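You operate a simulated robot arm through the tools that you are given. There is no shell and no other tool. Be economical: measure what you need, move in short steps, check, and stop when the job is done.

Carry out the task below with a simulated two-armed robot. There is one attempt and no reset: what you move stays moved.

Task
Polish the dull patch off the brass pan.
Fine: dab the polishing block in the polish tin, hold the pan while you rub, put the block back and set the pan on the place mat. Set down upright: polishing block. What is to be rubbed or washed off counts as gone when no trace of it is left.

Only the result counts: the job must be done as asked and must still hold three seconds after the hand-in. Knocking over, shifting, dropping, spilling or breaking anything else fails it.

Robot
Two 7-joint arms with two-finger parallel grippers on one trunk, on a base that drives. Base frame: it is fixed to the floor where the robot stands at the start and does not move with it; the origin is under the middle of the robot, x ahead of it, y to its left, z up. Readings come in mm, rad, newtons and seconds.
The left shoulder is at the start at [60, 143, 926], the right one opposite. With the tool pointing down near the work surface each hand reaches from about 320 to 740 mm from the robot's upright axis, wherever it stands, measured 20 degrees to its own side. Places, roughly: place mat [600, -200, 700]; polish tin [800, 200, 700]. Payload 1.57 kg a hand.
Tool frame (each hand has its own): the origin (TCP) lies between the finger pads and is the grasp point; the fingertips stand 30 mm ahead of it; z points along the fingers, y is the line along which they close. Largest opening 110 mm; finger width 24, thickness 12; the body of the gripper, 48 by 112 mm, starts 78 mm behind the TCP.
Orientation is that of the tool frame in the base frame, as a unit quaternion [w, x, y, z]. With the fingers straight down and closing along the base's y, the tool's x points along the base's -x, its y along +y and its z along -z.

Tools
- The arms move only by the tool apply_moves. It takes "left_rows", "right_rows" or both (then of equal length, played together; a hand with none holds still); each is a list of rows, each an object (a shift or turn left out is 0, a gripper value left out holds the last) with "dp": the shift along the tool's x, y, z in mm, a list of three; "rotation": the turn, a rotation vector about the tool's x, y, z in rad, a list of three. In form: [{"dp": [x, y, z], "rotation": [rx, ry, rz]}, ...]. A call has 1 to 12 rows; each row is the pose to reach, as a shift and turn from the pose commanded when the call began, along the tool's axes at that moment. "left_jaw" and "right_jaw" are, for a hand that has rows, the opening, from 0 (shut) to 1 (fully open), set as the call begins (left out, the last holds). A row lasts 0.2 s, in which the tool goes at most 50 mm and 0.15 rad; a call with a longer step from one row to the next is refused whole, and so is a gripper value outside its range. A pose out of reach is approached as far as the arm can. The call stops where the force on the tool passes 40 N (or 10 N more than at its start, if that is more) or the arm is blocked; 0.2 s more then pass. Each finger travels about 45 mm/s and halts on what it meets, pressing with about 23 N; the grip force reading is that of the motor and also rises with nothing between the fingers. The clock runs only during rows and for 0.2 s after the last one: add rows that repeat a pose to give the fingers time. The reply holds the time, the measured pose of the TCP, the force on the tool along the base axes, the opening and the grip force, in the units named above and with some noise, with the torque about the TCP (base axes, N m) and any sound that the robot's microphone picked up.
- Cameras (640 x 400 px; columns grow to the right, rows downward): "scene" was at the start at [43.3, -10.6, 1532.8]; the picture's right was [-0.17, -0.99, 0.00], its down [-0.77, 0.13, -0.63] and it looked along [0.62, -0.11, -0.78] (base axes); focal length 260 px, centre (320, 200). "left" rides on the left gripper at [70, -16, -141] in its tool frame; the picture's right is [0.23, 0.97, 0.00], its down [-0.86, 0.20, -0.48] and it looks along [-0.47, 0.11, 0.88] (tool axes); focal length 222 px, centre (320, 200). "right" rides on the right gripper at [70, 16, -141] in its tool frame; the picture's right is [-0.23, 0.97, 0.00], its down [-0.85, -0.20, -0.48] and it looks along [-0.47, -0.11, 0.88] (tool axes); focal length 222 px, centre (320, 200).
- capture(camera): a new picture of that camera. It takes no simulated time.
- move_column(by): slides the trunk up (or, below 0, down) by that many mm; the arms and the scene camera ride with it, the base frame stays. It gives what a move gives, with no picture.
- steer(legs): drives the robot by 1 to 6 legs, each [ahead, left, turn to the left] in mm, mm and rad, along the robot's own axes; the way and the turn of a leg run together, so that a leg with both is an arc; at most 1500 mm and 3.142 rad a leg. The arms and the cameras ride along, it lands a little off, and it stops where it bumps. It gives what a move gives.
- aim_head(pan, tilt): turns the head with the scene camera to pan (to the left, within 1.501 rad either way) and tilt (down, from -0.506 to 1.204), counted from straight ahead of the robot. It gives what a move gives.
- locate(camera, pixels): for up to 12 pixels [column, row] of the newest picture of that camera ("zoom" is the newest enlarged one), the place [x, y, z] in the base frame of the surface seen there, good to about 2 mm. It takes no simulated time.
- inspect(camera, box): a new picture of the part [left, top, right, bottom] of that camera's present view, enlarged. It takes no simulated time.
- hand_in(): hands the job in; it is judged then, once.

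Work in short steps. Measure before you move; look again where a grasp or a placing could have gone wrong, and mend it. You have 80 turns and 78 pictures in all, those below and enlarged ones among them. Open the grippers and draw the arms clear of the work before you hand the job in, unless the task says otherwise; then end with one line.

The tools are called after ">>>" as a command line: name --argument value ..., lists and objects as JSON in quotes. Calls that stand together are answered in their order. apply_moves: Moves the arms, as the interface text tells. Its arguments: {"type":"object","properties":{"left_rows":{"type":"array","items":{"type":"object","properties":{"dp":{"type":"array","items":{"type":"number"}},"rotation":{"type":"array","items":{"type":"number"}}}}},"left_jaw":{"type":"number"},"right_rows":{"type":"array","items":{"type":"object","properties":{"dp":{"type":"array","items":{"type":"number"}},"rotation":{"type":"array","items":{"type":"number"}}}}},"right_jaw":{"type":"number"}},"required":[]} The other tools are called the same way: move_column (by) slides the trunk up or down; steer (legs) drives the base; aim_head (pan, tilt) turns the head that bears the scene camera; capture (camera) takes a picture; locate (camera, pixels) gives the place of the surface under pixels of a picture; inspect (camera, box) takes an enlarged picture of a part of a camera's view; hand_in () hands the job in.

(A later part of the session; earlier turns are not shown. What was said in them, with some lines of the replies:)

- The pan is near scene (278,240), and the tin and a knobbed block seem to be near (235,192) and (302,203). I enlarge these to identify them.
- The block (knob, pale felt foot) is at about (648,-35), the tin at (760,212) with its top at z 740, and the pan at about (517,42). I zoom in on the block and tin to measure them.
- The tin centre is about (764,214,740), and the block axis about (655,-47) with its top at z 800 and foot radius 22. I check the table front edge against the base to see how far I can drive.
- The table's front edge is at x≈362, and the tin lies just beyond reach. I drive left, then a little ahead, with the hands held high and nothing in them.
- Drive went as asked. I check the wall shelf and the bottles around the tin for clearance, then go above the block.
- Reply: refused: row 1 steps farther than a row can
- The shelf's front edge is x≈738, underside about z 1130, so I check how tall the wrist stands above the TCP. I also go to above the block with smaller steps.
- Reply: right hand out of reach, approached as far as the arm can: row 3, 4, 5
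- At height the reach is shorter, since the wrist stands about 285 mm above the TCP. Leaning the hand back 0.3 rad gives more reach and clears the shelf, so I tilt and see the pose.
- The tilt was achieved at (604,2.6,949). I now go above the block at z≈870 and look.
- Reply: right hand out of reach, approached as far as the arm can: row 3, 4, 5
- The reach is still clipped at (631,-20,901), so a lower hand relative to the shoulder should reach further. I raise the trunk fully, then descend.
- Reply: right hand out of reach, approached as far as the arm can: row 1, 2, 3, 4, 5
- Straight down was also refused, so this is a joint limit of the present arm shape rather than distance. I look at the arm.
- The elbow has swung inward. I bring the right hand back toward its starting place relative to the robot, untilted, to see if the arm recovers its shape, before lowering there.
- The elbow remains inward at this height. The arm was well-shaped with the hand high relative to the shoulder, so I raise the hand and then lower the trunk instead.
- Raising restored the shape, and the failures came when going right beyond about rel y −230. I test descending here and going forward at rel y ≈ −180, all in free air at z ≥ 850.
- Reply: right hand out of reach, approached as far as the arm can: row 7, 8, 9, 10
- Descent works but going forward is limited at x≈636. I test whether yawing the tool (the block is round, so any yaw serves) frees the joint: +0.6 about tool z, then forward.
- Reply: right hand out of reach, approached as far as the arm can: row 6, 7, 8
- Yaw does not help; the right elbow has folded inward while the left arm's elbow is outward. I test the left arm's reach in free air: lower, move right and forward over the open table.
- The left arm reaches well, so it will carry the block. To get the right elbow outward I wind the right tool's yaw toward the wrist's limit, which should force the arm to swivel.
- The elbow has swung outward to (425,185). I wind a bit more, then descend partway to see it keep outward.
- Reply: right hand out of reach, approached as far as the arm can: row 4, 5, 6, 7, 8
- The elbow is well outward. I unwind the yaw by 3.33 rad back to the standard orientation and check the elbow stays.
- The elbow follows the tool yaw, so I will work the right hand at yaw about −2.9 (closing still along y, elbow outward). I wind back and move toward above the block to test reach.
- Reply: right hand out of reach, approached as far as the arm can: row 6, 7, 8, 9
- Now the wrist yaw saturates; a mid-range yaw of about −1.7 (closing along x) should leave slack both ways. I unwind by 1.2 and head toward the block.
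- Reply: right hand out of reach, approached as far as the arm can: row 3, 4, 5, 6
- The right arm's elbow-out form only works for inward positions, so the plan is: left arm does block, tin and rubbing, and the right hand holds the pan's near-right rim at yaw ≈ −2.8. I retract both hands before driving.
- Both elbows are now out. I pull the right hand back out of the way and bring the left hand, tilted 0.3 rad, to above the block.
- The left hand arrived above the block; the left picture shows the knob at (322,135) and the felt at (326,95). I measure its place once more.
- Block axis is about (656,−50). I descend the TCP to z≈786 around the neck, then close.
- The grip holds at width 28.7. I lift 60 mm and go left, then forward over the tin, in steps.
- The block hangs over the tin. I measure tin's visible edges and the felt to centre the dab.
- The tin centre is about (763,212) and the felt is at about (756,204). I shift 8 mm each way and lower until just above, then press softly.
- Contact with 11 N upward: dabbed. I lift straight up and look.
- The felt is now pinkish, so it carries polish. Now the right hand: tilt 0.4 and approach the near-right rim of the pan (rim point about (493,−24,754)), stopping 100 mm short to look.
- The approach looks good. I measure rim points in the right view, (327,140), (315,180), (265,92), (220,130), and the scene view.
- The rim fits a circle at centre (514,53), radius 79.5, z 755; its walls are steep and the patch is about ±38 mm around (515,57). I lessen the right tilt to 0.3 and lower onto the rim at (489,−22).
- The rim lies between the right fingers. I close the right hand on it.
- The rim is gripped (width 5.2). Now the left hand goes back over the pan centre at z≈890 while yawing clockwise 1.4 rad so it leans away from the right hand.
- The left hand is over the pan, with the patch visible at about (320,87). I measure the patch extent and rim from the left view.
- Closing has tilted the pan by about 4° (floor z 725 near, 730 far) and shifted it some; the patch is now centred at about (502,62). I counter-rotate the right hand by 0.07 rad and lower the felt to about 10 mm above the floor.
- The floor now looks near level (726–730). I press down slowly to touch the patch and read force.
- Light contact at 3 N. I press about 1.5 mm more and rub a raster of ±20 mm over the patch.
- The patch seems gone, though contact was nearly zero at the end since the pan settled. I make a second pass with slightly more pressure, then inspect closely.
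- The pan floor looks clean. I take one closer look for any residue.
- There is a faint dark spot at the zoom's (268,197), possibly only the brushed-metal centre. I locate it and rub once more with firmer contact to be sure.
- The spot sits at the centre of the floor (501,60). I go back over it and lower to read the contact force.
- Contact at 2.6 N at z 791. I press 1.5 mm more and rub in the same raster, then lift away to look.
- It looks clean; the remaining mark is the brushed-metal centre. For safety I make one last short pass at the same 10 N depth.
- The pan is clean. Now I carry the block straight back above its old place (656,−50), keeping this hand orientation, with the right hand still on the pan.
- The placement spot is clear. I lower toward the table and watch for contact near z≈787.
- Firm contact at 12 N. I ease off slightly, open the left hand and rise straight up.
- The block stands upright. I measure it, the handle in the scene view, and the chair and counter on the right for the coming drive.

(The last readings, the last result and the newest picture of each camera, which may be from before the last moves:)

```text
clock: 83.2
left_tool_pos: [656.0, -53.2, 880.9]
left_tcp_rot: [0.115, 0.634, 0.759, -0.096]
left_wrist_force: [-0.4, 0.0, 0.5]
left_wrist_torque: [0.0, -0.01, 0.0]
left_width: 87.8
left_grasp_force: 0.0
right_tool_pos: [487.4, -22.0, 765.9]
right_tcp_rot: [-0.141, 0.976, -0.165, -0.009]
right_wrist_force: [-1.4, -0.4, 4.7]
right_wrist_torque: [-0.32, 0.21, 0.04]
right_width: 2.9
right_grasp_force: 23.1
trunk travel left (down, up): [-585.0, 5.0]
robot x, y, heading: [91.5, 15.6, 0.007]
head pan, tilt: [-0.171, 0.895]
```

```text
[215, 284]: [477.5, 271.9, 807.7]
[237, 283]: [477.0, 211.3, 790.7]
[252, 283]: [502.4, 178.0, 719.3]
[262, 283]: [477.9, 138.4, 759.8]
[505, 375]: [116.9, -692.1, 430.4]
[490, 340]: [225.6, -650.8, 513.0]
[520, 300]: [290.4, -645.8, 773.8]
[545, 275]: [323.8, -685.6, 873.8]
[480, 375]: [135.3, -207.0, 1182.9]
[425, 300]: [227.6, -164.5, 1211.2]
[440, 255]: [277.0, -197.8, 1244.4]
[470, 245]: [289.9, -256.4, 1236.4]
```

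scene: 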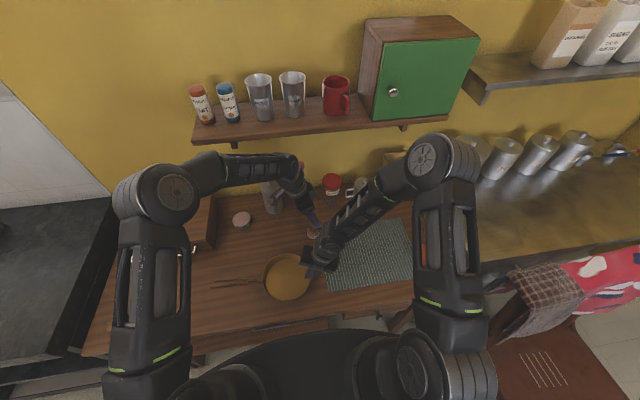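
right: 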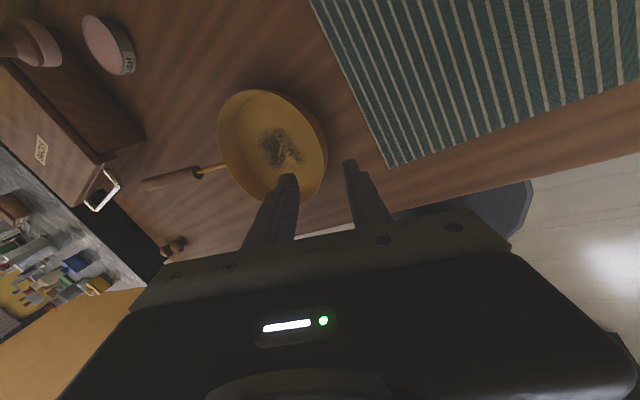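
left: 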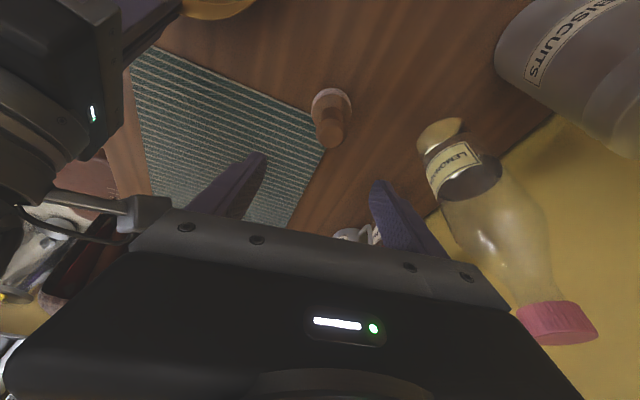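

The block stands at about (661,−49), right by its old spot. The handle runs along y at x≈477, with its wooden part from y≈190 (top z ≈789 at y 205). I move the left hand round and above it, untilted, closing along x.

>>> apply_moves --left_rows '[{"dp": [39.4, -4.1, -14.3]}, {"dp": [78.8, -8.3, -28.6]}, {"dp": [118.2, -12.4, -43]}, {"dp": [157.6, -16.6, -57.3]}, {"dp": [197, -20.7, -71.6]}, {"dp": [211.9, -43, -74.1], "rotation": [0.005, 0.06, 0.034]}, {"dp": [226.9, -65.2, -76.6], "rotation": [0.01, 0.12, 0.068]}, {"dp": [241.8, -87.5, -79.2], "rotation": [0.016, 0.18, 0.102]}, {"dp": [256.8, -109.7, -81.7], "rotation": [0.021, 0.24, 0.136]}, {"dp": [271.7, -132, -84.2], "rotation": [0.026, 0.3, 0.17]}, {"dp": [271.7, -132, -84.2], "rotation": [0.026, 0.3, 0.17]}]'

>>> capture --camera "left"

```text
clock: 85.6
left_tool_pos: [476.6, 206.6, 879.4]
left_tcp_rot: [0.0, 0.704, 0.71, 0.0]
left_wrist_force: [0.0, -0.1, -0.3]
left_wrist_torque: [-0.04, 0.04, 0.02]
left_width: 88.1
left_grasp_force: 0.0
right_tool_pos: [485.5, -24.4, 765.7]
right_tcp_rot: [-0.141, 0.976, -0.165, -0.01]
right_wrist_force: [-0.8, 0.9, 2.4]
right_wrist_torque: [-0.35, 0.11, 0.02]
right_width: 2.8
right_grasp_force: 22.9
trunk travel left (down, up): [-585.0, 5.0]
robot x, y, heading: [92.0, 13.6, 0.012]
head pan, tilt: [-0.171, 0.895]
```

```text
22 pictures are left
```

left: 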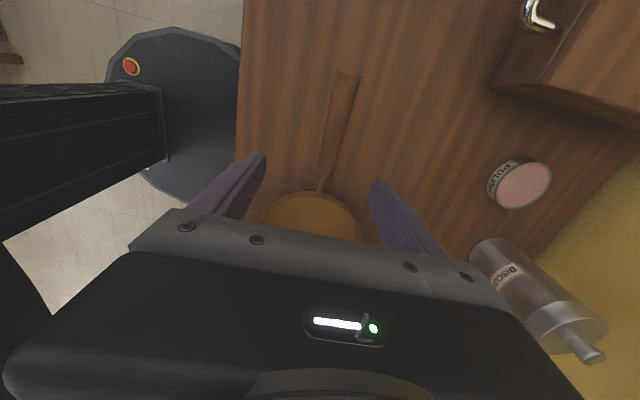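

The handle is in view from (345,72) to (323,185). I measure points on it before descending.

>>> locate --camera "left" --pixels '[[345, 78], [340, 110], [334, 140], [329, 160], [326, 175], [323, 184], [320, 140], [348, 140], [150, 190], [110, 65]]'

```text
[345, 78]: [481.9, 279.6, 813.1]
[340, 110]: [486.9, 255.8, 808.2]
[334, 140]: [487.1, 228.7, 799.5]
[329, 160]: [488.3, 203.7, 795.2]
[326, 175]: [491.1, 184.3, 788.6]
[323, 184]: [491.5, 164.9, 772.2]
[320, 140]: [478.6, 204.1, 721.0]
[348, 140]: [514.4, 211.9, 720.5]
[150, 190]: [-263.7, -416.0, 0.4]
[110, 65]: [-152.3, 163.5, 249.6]
```

The handle is at x≈486 and top z≈793 for y 205. I lower to z≈785 and close.

>>> apply_moves --left_rows '[{"dp": [-0.5, 4, 30]}, {"dp": [-1, 8, 60]}, {"dp": [-2, 9, 85]}, {"dp": [-2, 9, 94]}]'

>>> apply_moves --left_rows '[{"dp": [0, 0, 0]}, {"dp": [0, 0, 0]}, {"dp": [0, 0, 0]}, {"dp": [0, 0, 0]}, {"dp": [0, 0, 0]}, {"dp": [0, 0, 0]}]' --left_jaw 0

>>> capture --camera "scene"

```text
clock: 86.6
left_tool_pos: [487.8, 199.8, 784.7]
left_tcp_rot: [0.001, 0.704, 0.71, 0.0]
left_wrist_force: [-0.9, -0.3, -0.3]
left_wrist_torque: [-0.01, 0.03, 0.03]
left_width: 88.0
left_grasp_force: 0.0
right_tool_pos: [486.2, -24.4, 766.3]
right_tcp_rot: [-0.141, 0.976, -0.164, -0.01]
right_wrist_force: [-1.7, -2.6, 3.2]
right_wrist_torque: [-0.4, 0.23, 0.06]
right_width: 2.8
right_grasp_force: 22.9
trunk travel left (down, up): [-585.0, 5.0]
robot x, y, heading: [91.1, 13.6, 0.014]
head pan, tilt: [-0.171, 0.895]
```

```text
clock: 88.0
left_tool_pos: [487.4, 201.7, 786.0]
left_tcp_rot: [0.0, 0.703, 0.711, 0.0]
left_wrist_force: [3.1, 0.2, 1.1]
left_wrist_torque: [0.21, -0.18, 0.57]
left_width: 22.5
left_grasp_force: 23.3
right_tool_pos: [485.7, -22.8, 765.7]
right_tcp_rot: [-0.141, 0.976, -0.164, -0.011]
right_wrist_force: [-2.7, -0.9, 1.8]
right_wrist_torque: [-0.39, 0.18, 0.01]
right_width: 2.9
right_grasp_force: 23.1
trunk travel left (down, up): [-585.0, 5.0]
robot x, y, heading: [93.3, 12.7, 0.009]
head pan, tilt: [-0.171, 0.895]
```

```text
21 pictures are left
```

scene: 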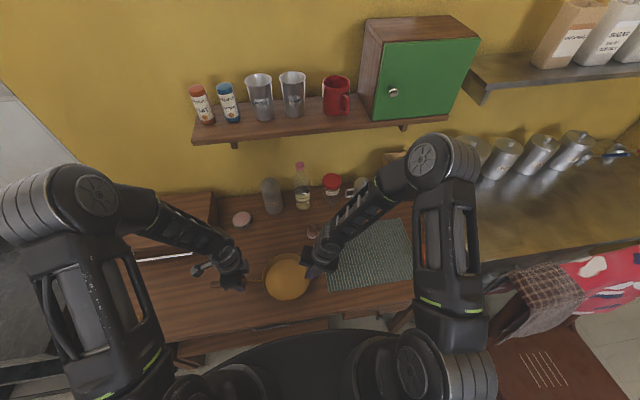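

Both hands hold the pan. I lift it 20 mm with both arms together and look.

>>> apply_moves --left_rows '[{"dp": [0, 0, -7]}, {"dp": [0, 0, -14]}, {"dp": [0, 0, -20]}, {"dp": [0, 0, -20]}]' --right_rows '[{"dp": [-0.5, -1.9, -6.7]}, {"dp": [-0.9, -3.8, -13.4]}, {"dp": [-1.3, -5.4, -19.2]}, {"dp": [-1.3, -5.4, -19.2]}]'

>>> inspect --camera "scene" --box '[200, 230, 344, 320]'

>>> locate --camera "zoom" --pixels '[[330, 200], [400, 200], [450, 200], [380, 130], [380, 260], [380, 310], [290, 200]]'

```text
clock: 89.0
left_tool_pos: [485.6, 202.4, 805.8]
left_tcp_rot: [0.0, 0.704, 0.71, 0.0]
left_wrist_force: [4.4, -4.3, 0.4]
left_wrist_torque: [-0.25, -0.24, 0.7]
left_width: 22.4
left_grasp_force: 22.7
right_tool_pos: [486.8, -24.3, 786.6]
right_tcp_rot: [-0.142, 0.976, -0.163, -0.01]
right_wrist_force: [-4.3, 3.6, -4.3]
right_wrist_torque: [-0.34, 0.19, 0.23]
right_width: 2.7
right_grasp_force: 23.3
trunk travel left (down, up): [-585.0, 5.0]
robot x, y, heading: [90.3, 14.9, 0.01]
head pan, tilt: [-0.171, 0.895]
```

```text
4.44 times, centred on (272, 275) of scene
```

zoom: 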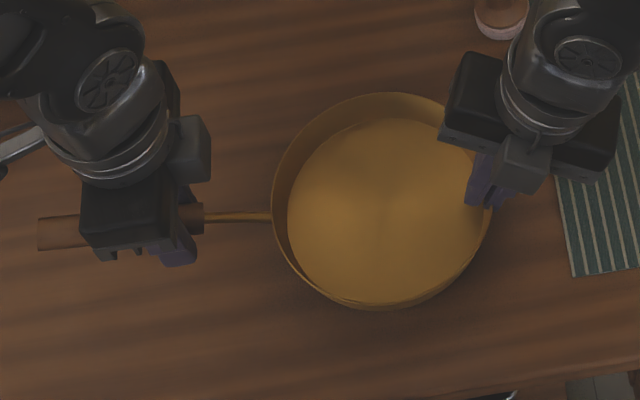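

```text
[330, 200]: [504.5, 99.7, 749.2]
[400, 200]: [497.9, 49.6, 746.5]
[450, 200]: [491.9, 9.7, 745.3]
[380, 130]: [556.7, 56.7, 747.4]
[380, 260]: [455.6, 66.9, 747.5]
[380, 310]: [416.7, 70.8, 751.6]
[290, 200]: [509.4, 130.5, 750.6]
```

The pan is level and about 22 mm up. The block at (661,−49) lies beside the way, so I drive right 200 mm first keeping x as is; forward comes after.

>>> steer --legs '[[0, -200, 0]]'

>>> capture --camera "scene"

```text
clock: 90.6
left_tool_pos: [487.1, 5.7, 806.1]
left_tcp_rot: [-0.001, 0.703, 0.711, 0.0]
left_wrist_force: [5.3, -8.0, -1.3]
left_wrist_torque: [-0.07, -0.22, 0.63]
left_width: 22.4
left_grasp_force: 23.1
right_tool_pos: [489.8, -222.0, 786.3]
right_tcp_rot: [-0.143, 0.976, -0.162, -0.009]
right_wrist_force: [-4.9, 7.0, -2.7]
right_wrist_torque: [-0.27, 0.15, 0.3]
right_width: 2.6
right_grasp_force: 22.9
trunk travel left (down, up): [-585.0, 5.0]
robot x, y, heading: [92.7, -182.2, 0.012]
head pan, tilt: [-0.171, 0.895]
```

```text
19 pictures are left
```

scene: 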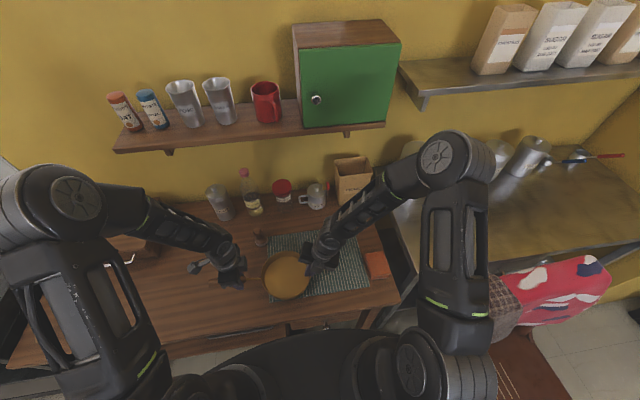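

The pan is half over the mat. I move both arms together 88 mm right, then 45 mm ahead.

>>> apply_moves --left_rows '[{"dp": [-18, 0, 0]}, {"dp": [-36, 0, 0]}, {"dp": [-54, 0, 0]}, {"dp": [-72, 0, 0]}, {"dp": [-88, 0, 0]}, {"dp": [-88, 15, 0]}, {"dp": [-88, 30, 0]}, {"dp": [-88, 45, 0]}, {"dp": [-88, 45, 0]}]' --right_rows '[{"dp": [5.7, 16.3, -5]}, {"dp": [11.4, 32.6, -10]}, {"dp": [17.1, 48.9, -15]}, {"dp": [22.8, 65.2, -20]}, {"dp": [27.9, 79.6, -24.5]}, {"dp": [42.1, 74.8, -24.1]}, {"dp": [56.3, 69.9, -23.7]}, {"dp": [70.5, 65.1, -23.3]}, {"dp": [70.5, 65.1, -23.3]}]'

>>> capture --camera "scene"

>>> inspect --camera "scene" --box '[220, 210, 380, 310]'

>>> locate --camera "zoom" --pixels '[[320, 100], [320, 160], [320, 240], [280, 200], [360, 200]]'

```text
clock: 92.6
left_tool_pos: [533.0, -83.1, 806.9]
left_tcp_rot: [-0.001, 0.703, 0.712, 0.0]
left_wrist_force: [2.9, 1.9, -2.3]
left_wrist_torque: [0.59, -0.07, 0.6]
left_width: 22.0
left_grasp_force: 23.1
right_tool_pos: [533.3, -308.1, 786.4]
right_tcp_rot: [-0.142, 0.976, -0.163, -0.01]
right_wrist_force: [-2.7, -2.6, -1.3]
right_wrist_torque: [-0.49, -0.01, -0.04]
right_width: 3.0
right_grasp_force: 23.1
trunk travel left (down, up): [-585.0, 5.0]
robot x, y, heading: [93.5, -181.4, 0.011]
head pan, tilt: [-0.171, 0.895]
```

```text
18 pictures are left
```

scene: 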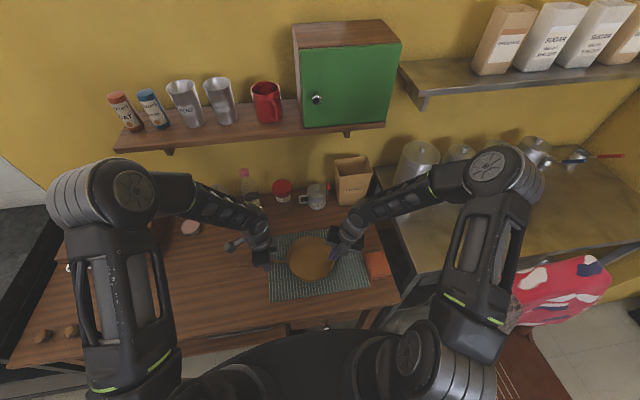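

```text
4.00 times, centred on (300, 260) of scene
```

zoom: 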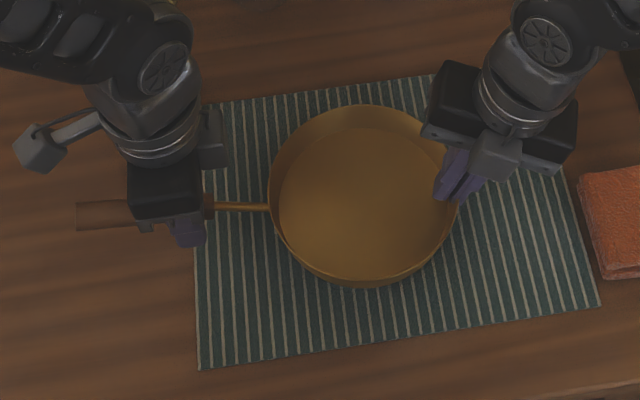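

```text
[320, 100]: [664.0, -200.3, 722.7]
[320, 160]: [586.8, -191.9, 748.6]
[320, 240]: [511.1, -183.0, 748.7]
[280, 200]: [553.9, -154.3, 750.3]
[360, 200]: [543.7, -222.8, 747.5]
```

The pan is over the mat's middle. I lower both hands together about 21 mm, watching forces.

>>> apply_moves --left_rows '[{"dp": [0, 0, 7]}, {"dp": [0, 0, 14]}, {"dp": [0, 0, 18]}, {"dp": [0, 0, 20.5]}]' --right_rows '[{"dp": [0.5, 1.9, 6.7]}, {"dp": [0.9, 3.8, 13.4]}, {"dp": [1.2, 4.9, 17.3]}, {"dp": [1.35, 5.6, 19.7]}]'

>>> inspect --camera "scene" --box '[220, 210, 380, 310]'

>>> locate --camera "zoom" --pixels '[[340, 160], [340, 240], [300, 200], [420, 200], [360, 200]]'

```text
clock: 93.6
left_tool_pos: [533.7, -81.6, 785.5]
left_tcp_rot: [-0.001, 0.703, 0.711, 0.001]
left_wrist_force: [3.4, 13.0, 4.6]
left_wrist_torque: [-0.41, -0.25, 0.57]
left_width: 22.6
left_grasp_force: 23.0
right_tool_pos: [534.3, -308.4, 767.3]
right_tcp_rot: [-0.142, 0.976, -0.163, -0.008]
right_wrist_force: [-5.1, -11.6, 17.7]
right_wrist_torque: [-0.56, 0.19, 0.08]
right_width: 3.4
right_grasp_force: 22.7
trunk travel left (down, up): [-585.0, 5.0]
robot x, y, heading: [91.8, -182.1, 0.009]
head pan, tilt: [-0.171, 0.895]
```

```text
4.00 times, centred on (300, 260) of scene
```

zoom: 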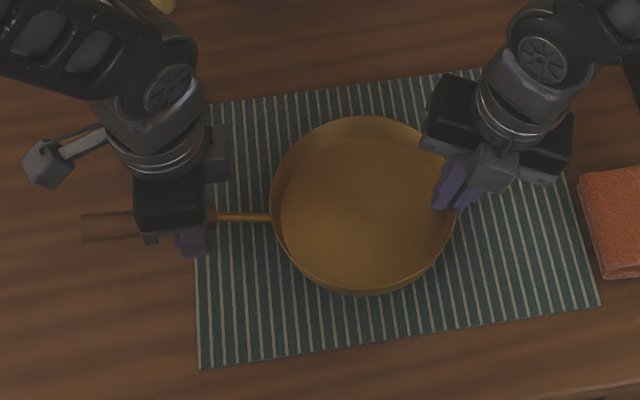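

```text
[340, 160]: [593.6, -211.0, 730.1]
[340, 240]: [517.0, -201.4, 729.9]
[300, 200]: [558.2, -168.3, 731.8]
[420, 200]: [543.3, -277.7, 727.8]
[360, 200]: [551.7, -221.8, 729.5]
```

The right side touches (18 N) while the handle side is still about 3 mm high. I lower the left hand 3 mm and raise the right 1 mm, then open the left hand.

>>> apply_moves --left_rows '[{"dp": [0, 0, 1.5]}, {"dp": [0, 0, 3]}, {"dp": [0, 0, 3]}]' --right_rows '[{"dp": [0, 0, -0.5]}, {"dp": [0, -0.3, -1]}, {"dp": [0, -0.3, -1]}]'

>>> apply_moves --left_rows '[{"dp": [0, 0, 0]}, {"dp": [0, 0, 0]}, {"dp": [0, 0, 0]}, {"dp": [0, 0, 0]}]' --left_jaw 0.6

>>> inspect --camera "scene" --box '[220, 210, 380, 310]'

>>> locate --camera "zoom" --pixels '[[340, 160], [340, 240], [300, 200], [420, 200], [360, 200]]'

```text
clock: 94.4
left_tool_pos: [532.8, -83.0, 783.5]
left_tcp_rot: [0.0, 0.702, 0.712, 0.0]
left_wrist_force: [1.1, 14.8, 4.7]
left_wrist_torque: [-0.22, -0.17, 0.56]
left_width: 22.5
left_grasp_force: 23.6
right_tool_pos: [532.8, -306.9, 766.8]
right_tcp_rot: [-0.141, 0.976, -0.163, -0.01]
right_wrist_force: [-2.7, -9.4, 5.4]
right_wrist_torque: [-0.73, -0.35, -0.04]
right_width: 3.4
right_grasp_force: 23.1
trunk travel left (down, up): [-585.0, 5.0]
robot x, y, heading: [90.1, -180.1, 0.013]
head pan, tilt: [-0.171, 0.895]
```

```text
clock: 95.4
left_tool_pos: [534.2, -83.4, 782.7]
left_tcp_rot: [0.0, 0.703, 0.711, 0.0]
left_wrist_force: [-0.3, 0.2, -0.7]
left_wrist_torque: [-0.02, -0.01, 0.0]
left_width: 66.1
left_grasp_force: 0.1
right_tool_pos: [535.7, -307.1, 768.2]
right_tcp_rot: [-0.143, 0.976, -0.163, -0.01]
right_wrist_force: [-1.0, 2.4, -0.3]
right_wrist_torque: [-0.28, -0.01, 0.01]
right_width: 2.7
right_grasp_force: 22.9
trunk travel left (down, up): [-585.0, 5.0]
robot x, y, heading: [91.9, -181.3, 0.02]
head pan, tilt: [-0.171, 0.895]
```

```text
4.00 times, centred on (300, 260) of scene
```

zoom: 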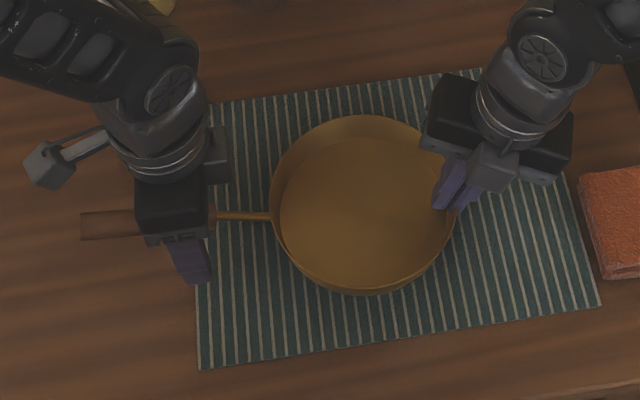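

```text
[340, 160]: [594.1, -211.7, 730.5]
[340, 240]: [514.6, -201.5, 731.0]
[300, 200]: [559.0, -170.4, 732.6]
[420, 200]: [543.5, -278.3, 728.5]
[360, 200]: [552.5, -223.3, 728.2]
```

The left hand is free of the handle. I open the right hand a little (the pan settles about 3 mm), then withdraw it along its axis and raise the left.

>>> apply_moves --right_rows '[{"dp": [0, 0, 0]}, {"dp": [0, 0, 0]}, {"dp": [0, 0, 0]}, {"dp": [0, 0, 0]}]' --right_jaw 0.3

>>> apply_moves --right_rows '[{"dp": [0, 0, -15]}, {"dp": [0, 0, -40]}, {"dp": [0, 0, -75]}, {"dp": [0, 0, -110]}, {"dp": [0, 0, -140]}]' --left_rows '[{"dp": [0, 0, -15]}, {"dp": [0, 0, -40]}, {"dp": [0, 0, -75]}, {"dp": [0, 0, -110]}, {"dp": [0, 0, -140]}]'

>>> capture --camera "scene"

>>> inspect --camera "scene" --box '[220, 210, 380, 310]'

>>> locate --camera "zoom" --pixels '[[340, 160], [340, 240], [300, 200], [420, 200], [360, 200]]'

```text
clock: 96.4
left_tool_pos: [534.4, -82.8, 782.5]
left_tcp_rot: [0.0, 0.703, 0.711, 0.0]
left_wrist_force: [0.2, 0.3, -0.1]
left_wrist_torque: [0.02, -0.01, 0.02]
left_width: 66.3
left_grasp_force: 0.0
right_tool_pos: [534.1, -308.2, 766.5]
right_tcp_rot: [-0.143, 0.976, -0.164, -0.01]
right_wrist_force: [0.0, -1.3, -0.2]
right_wrist_torque: [0.0, 0.02, -0.02]
right_width: 33.1
right_grasp_force: 0.1
trunk travel left (down, up): [-585.0, 5.0]
robot x, y, heading: [93.3, -183.5, 0.01]
head pan, tilt: [-0.171, 0.895]
```

```text
clock: 97.6
left_tool_pos: [533.7, -81.2, 922.0]
left_tcp_rot: [0.0, 0.703, 0.711, 0.001]
left_wrist_force: [-0.6, 0.0, 0.1]
left_wrist_torque: [0.01, 0.01, 0.01]
left_width: 65.9
left_grasp_force: 0.1
right_tool_pos: [530.1, -345.7, 904.6]
right_tcp_rot: [-0.142, 0.976, -0.162, -0.011]
right_wrist_force: [0.0, 0.7, 1.2]
right_wrist_torque: [0.0, 0.01, -0.02]
right_width: 33.3
right_grasp_force: 0.2
trunk travel left (down, up): [-585.0, 5.0]
robot x, y, heading: [89.8, -182.2, 0.015]
head pan, tilt: [-0.171, 0.895]
```

```text
14 pictures are left
```

scene: 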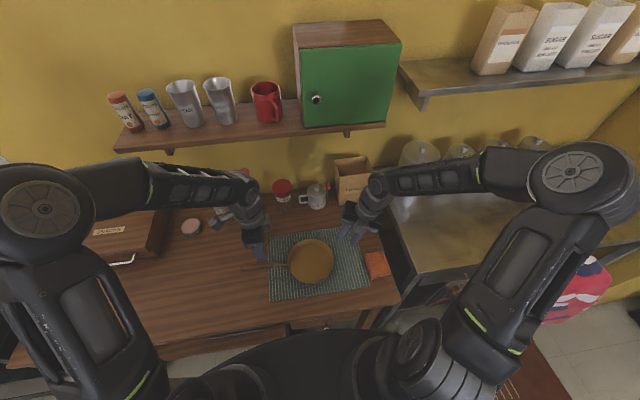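

```text
4.00 times, centred on (300, 260) of scene
```

zoom: 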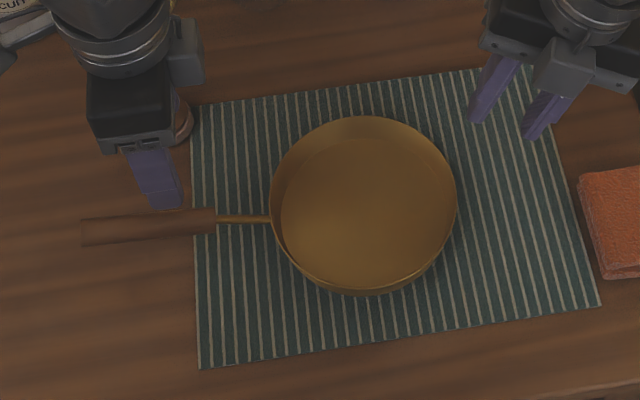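

```text
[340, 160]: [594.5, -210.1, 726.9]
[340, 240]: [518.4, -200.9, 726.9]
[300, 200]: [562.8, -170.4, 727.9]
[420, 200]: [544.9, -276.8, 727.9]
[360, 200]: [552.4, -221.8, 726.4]
```

The pan sits flat on the mat (floor z ≈727) and looks clean. I draw the arms clear with open grippers and verify the block and tin.

>>> apply_moves --left_rows '[{"dp": [25, -15, -10]}, {"dp": [50, -30, -20]}, {"dp": [75, -45, -30]}, {"dp": [100, -60, -40]}, {"dp": [125, -75, -50]}, {"dp": [150, -90, -60]}]' --right_rows '[{"dp": [-10, 0, -15]}, {"dp": [-20, 0, -30]}, {"dp": [-30, 0, -45]}, {"dp": [-40, 0, -60]}, {"dp": [-50, 0, -70]}, {"dp": [-60, 0, -80]}]' --left_jaw 1 --right_jaw 1

>>> inspect --camera "scene" --box '[160, 170, 400, 320]'

>>> inspect --camera "scene" --box '[280, 232, 344, 290]'

```text
clock: 99.0
left_tool_pos: [440.2, 68.5, 982.2]
left_tcp_rot: [0.001, 0.703, 0.711, 0.0]
left_wrist_force: [-0.4, -0.3, -0.5]
left_wrist_torque: [-0.02, 0.0, 0.01]
left_width: 110.2
left_grasp_force: 0.0
right_tool_pos: [471.1, -350.1, 982.6]
right_tcp_rot: [-0.142, 0.976, -0.162, -0.009]
right_wrist_force: [-0.1, 0.5, -0.2]
right_wrist_torque: [0.02, -0.03, -0.02]
right_width: 110.0
right_grasp_force: 0.0
trunk travel left (down, up): [-585.0, 5.0]
robot x, y, heading: [94.9, -180.7, 0.013]
head pan, tilt: [-0.171, 0.895]
```

```text
2.67 times, centred on (280, 245) of scene
```

zoom: 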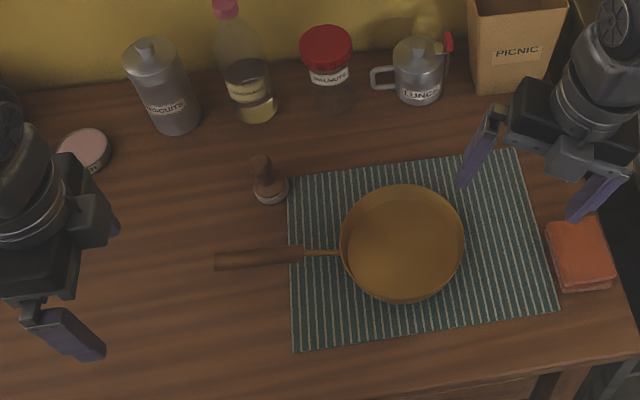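

```text
6.90 times, centred on (312, 261) of scene
```

zoom: 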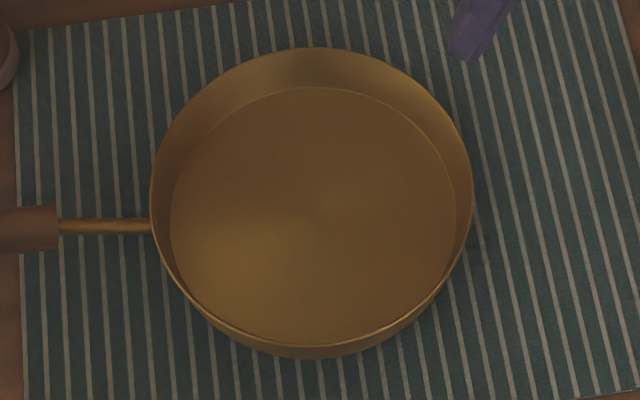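

Everything is in place: the pan is clean and flat on the mat, the block is upright at its old spot, the tin hasn't moved, and the arms are clear with grippers open. I hand in.

>>> hand_in

```text
The job is handed in.
```

I polished the dull patch off the pan, with no trace visible in the last close-up. The pan is flat on the place mat, and the block is upright within about 5 mm of where it started. The job is handed in; the hand-in gave no verdict.
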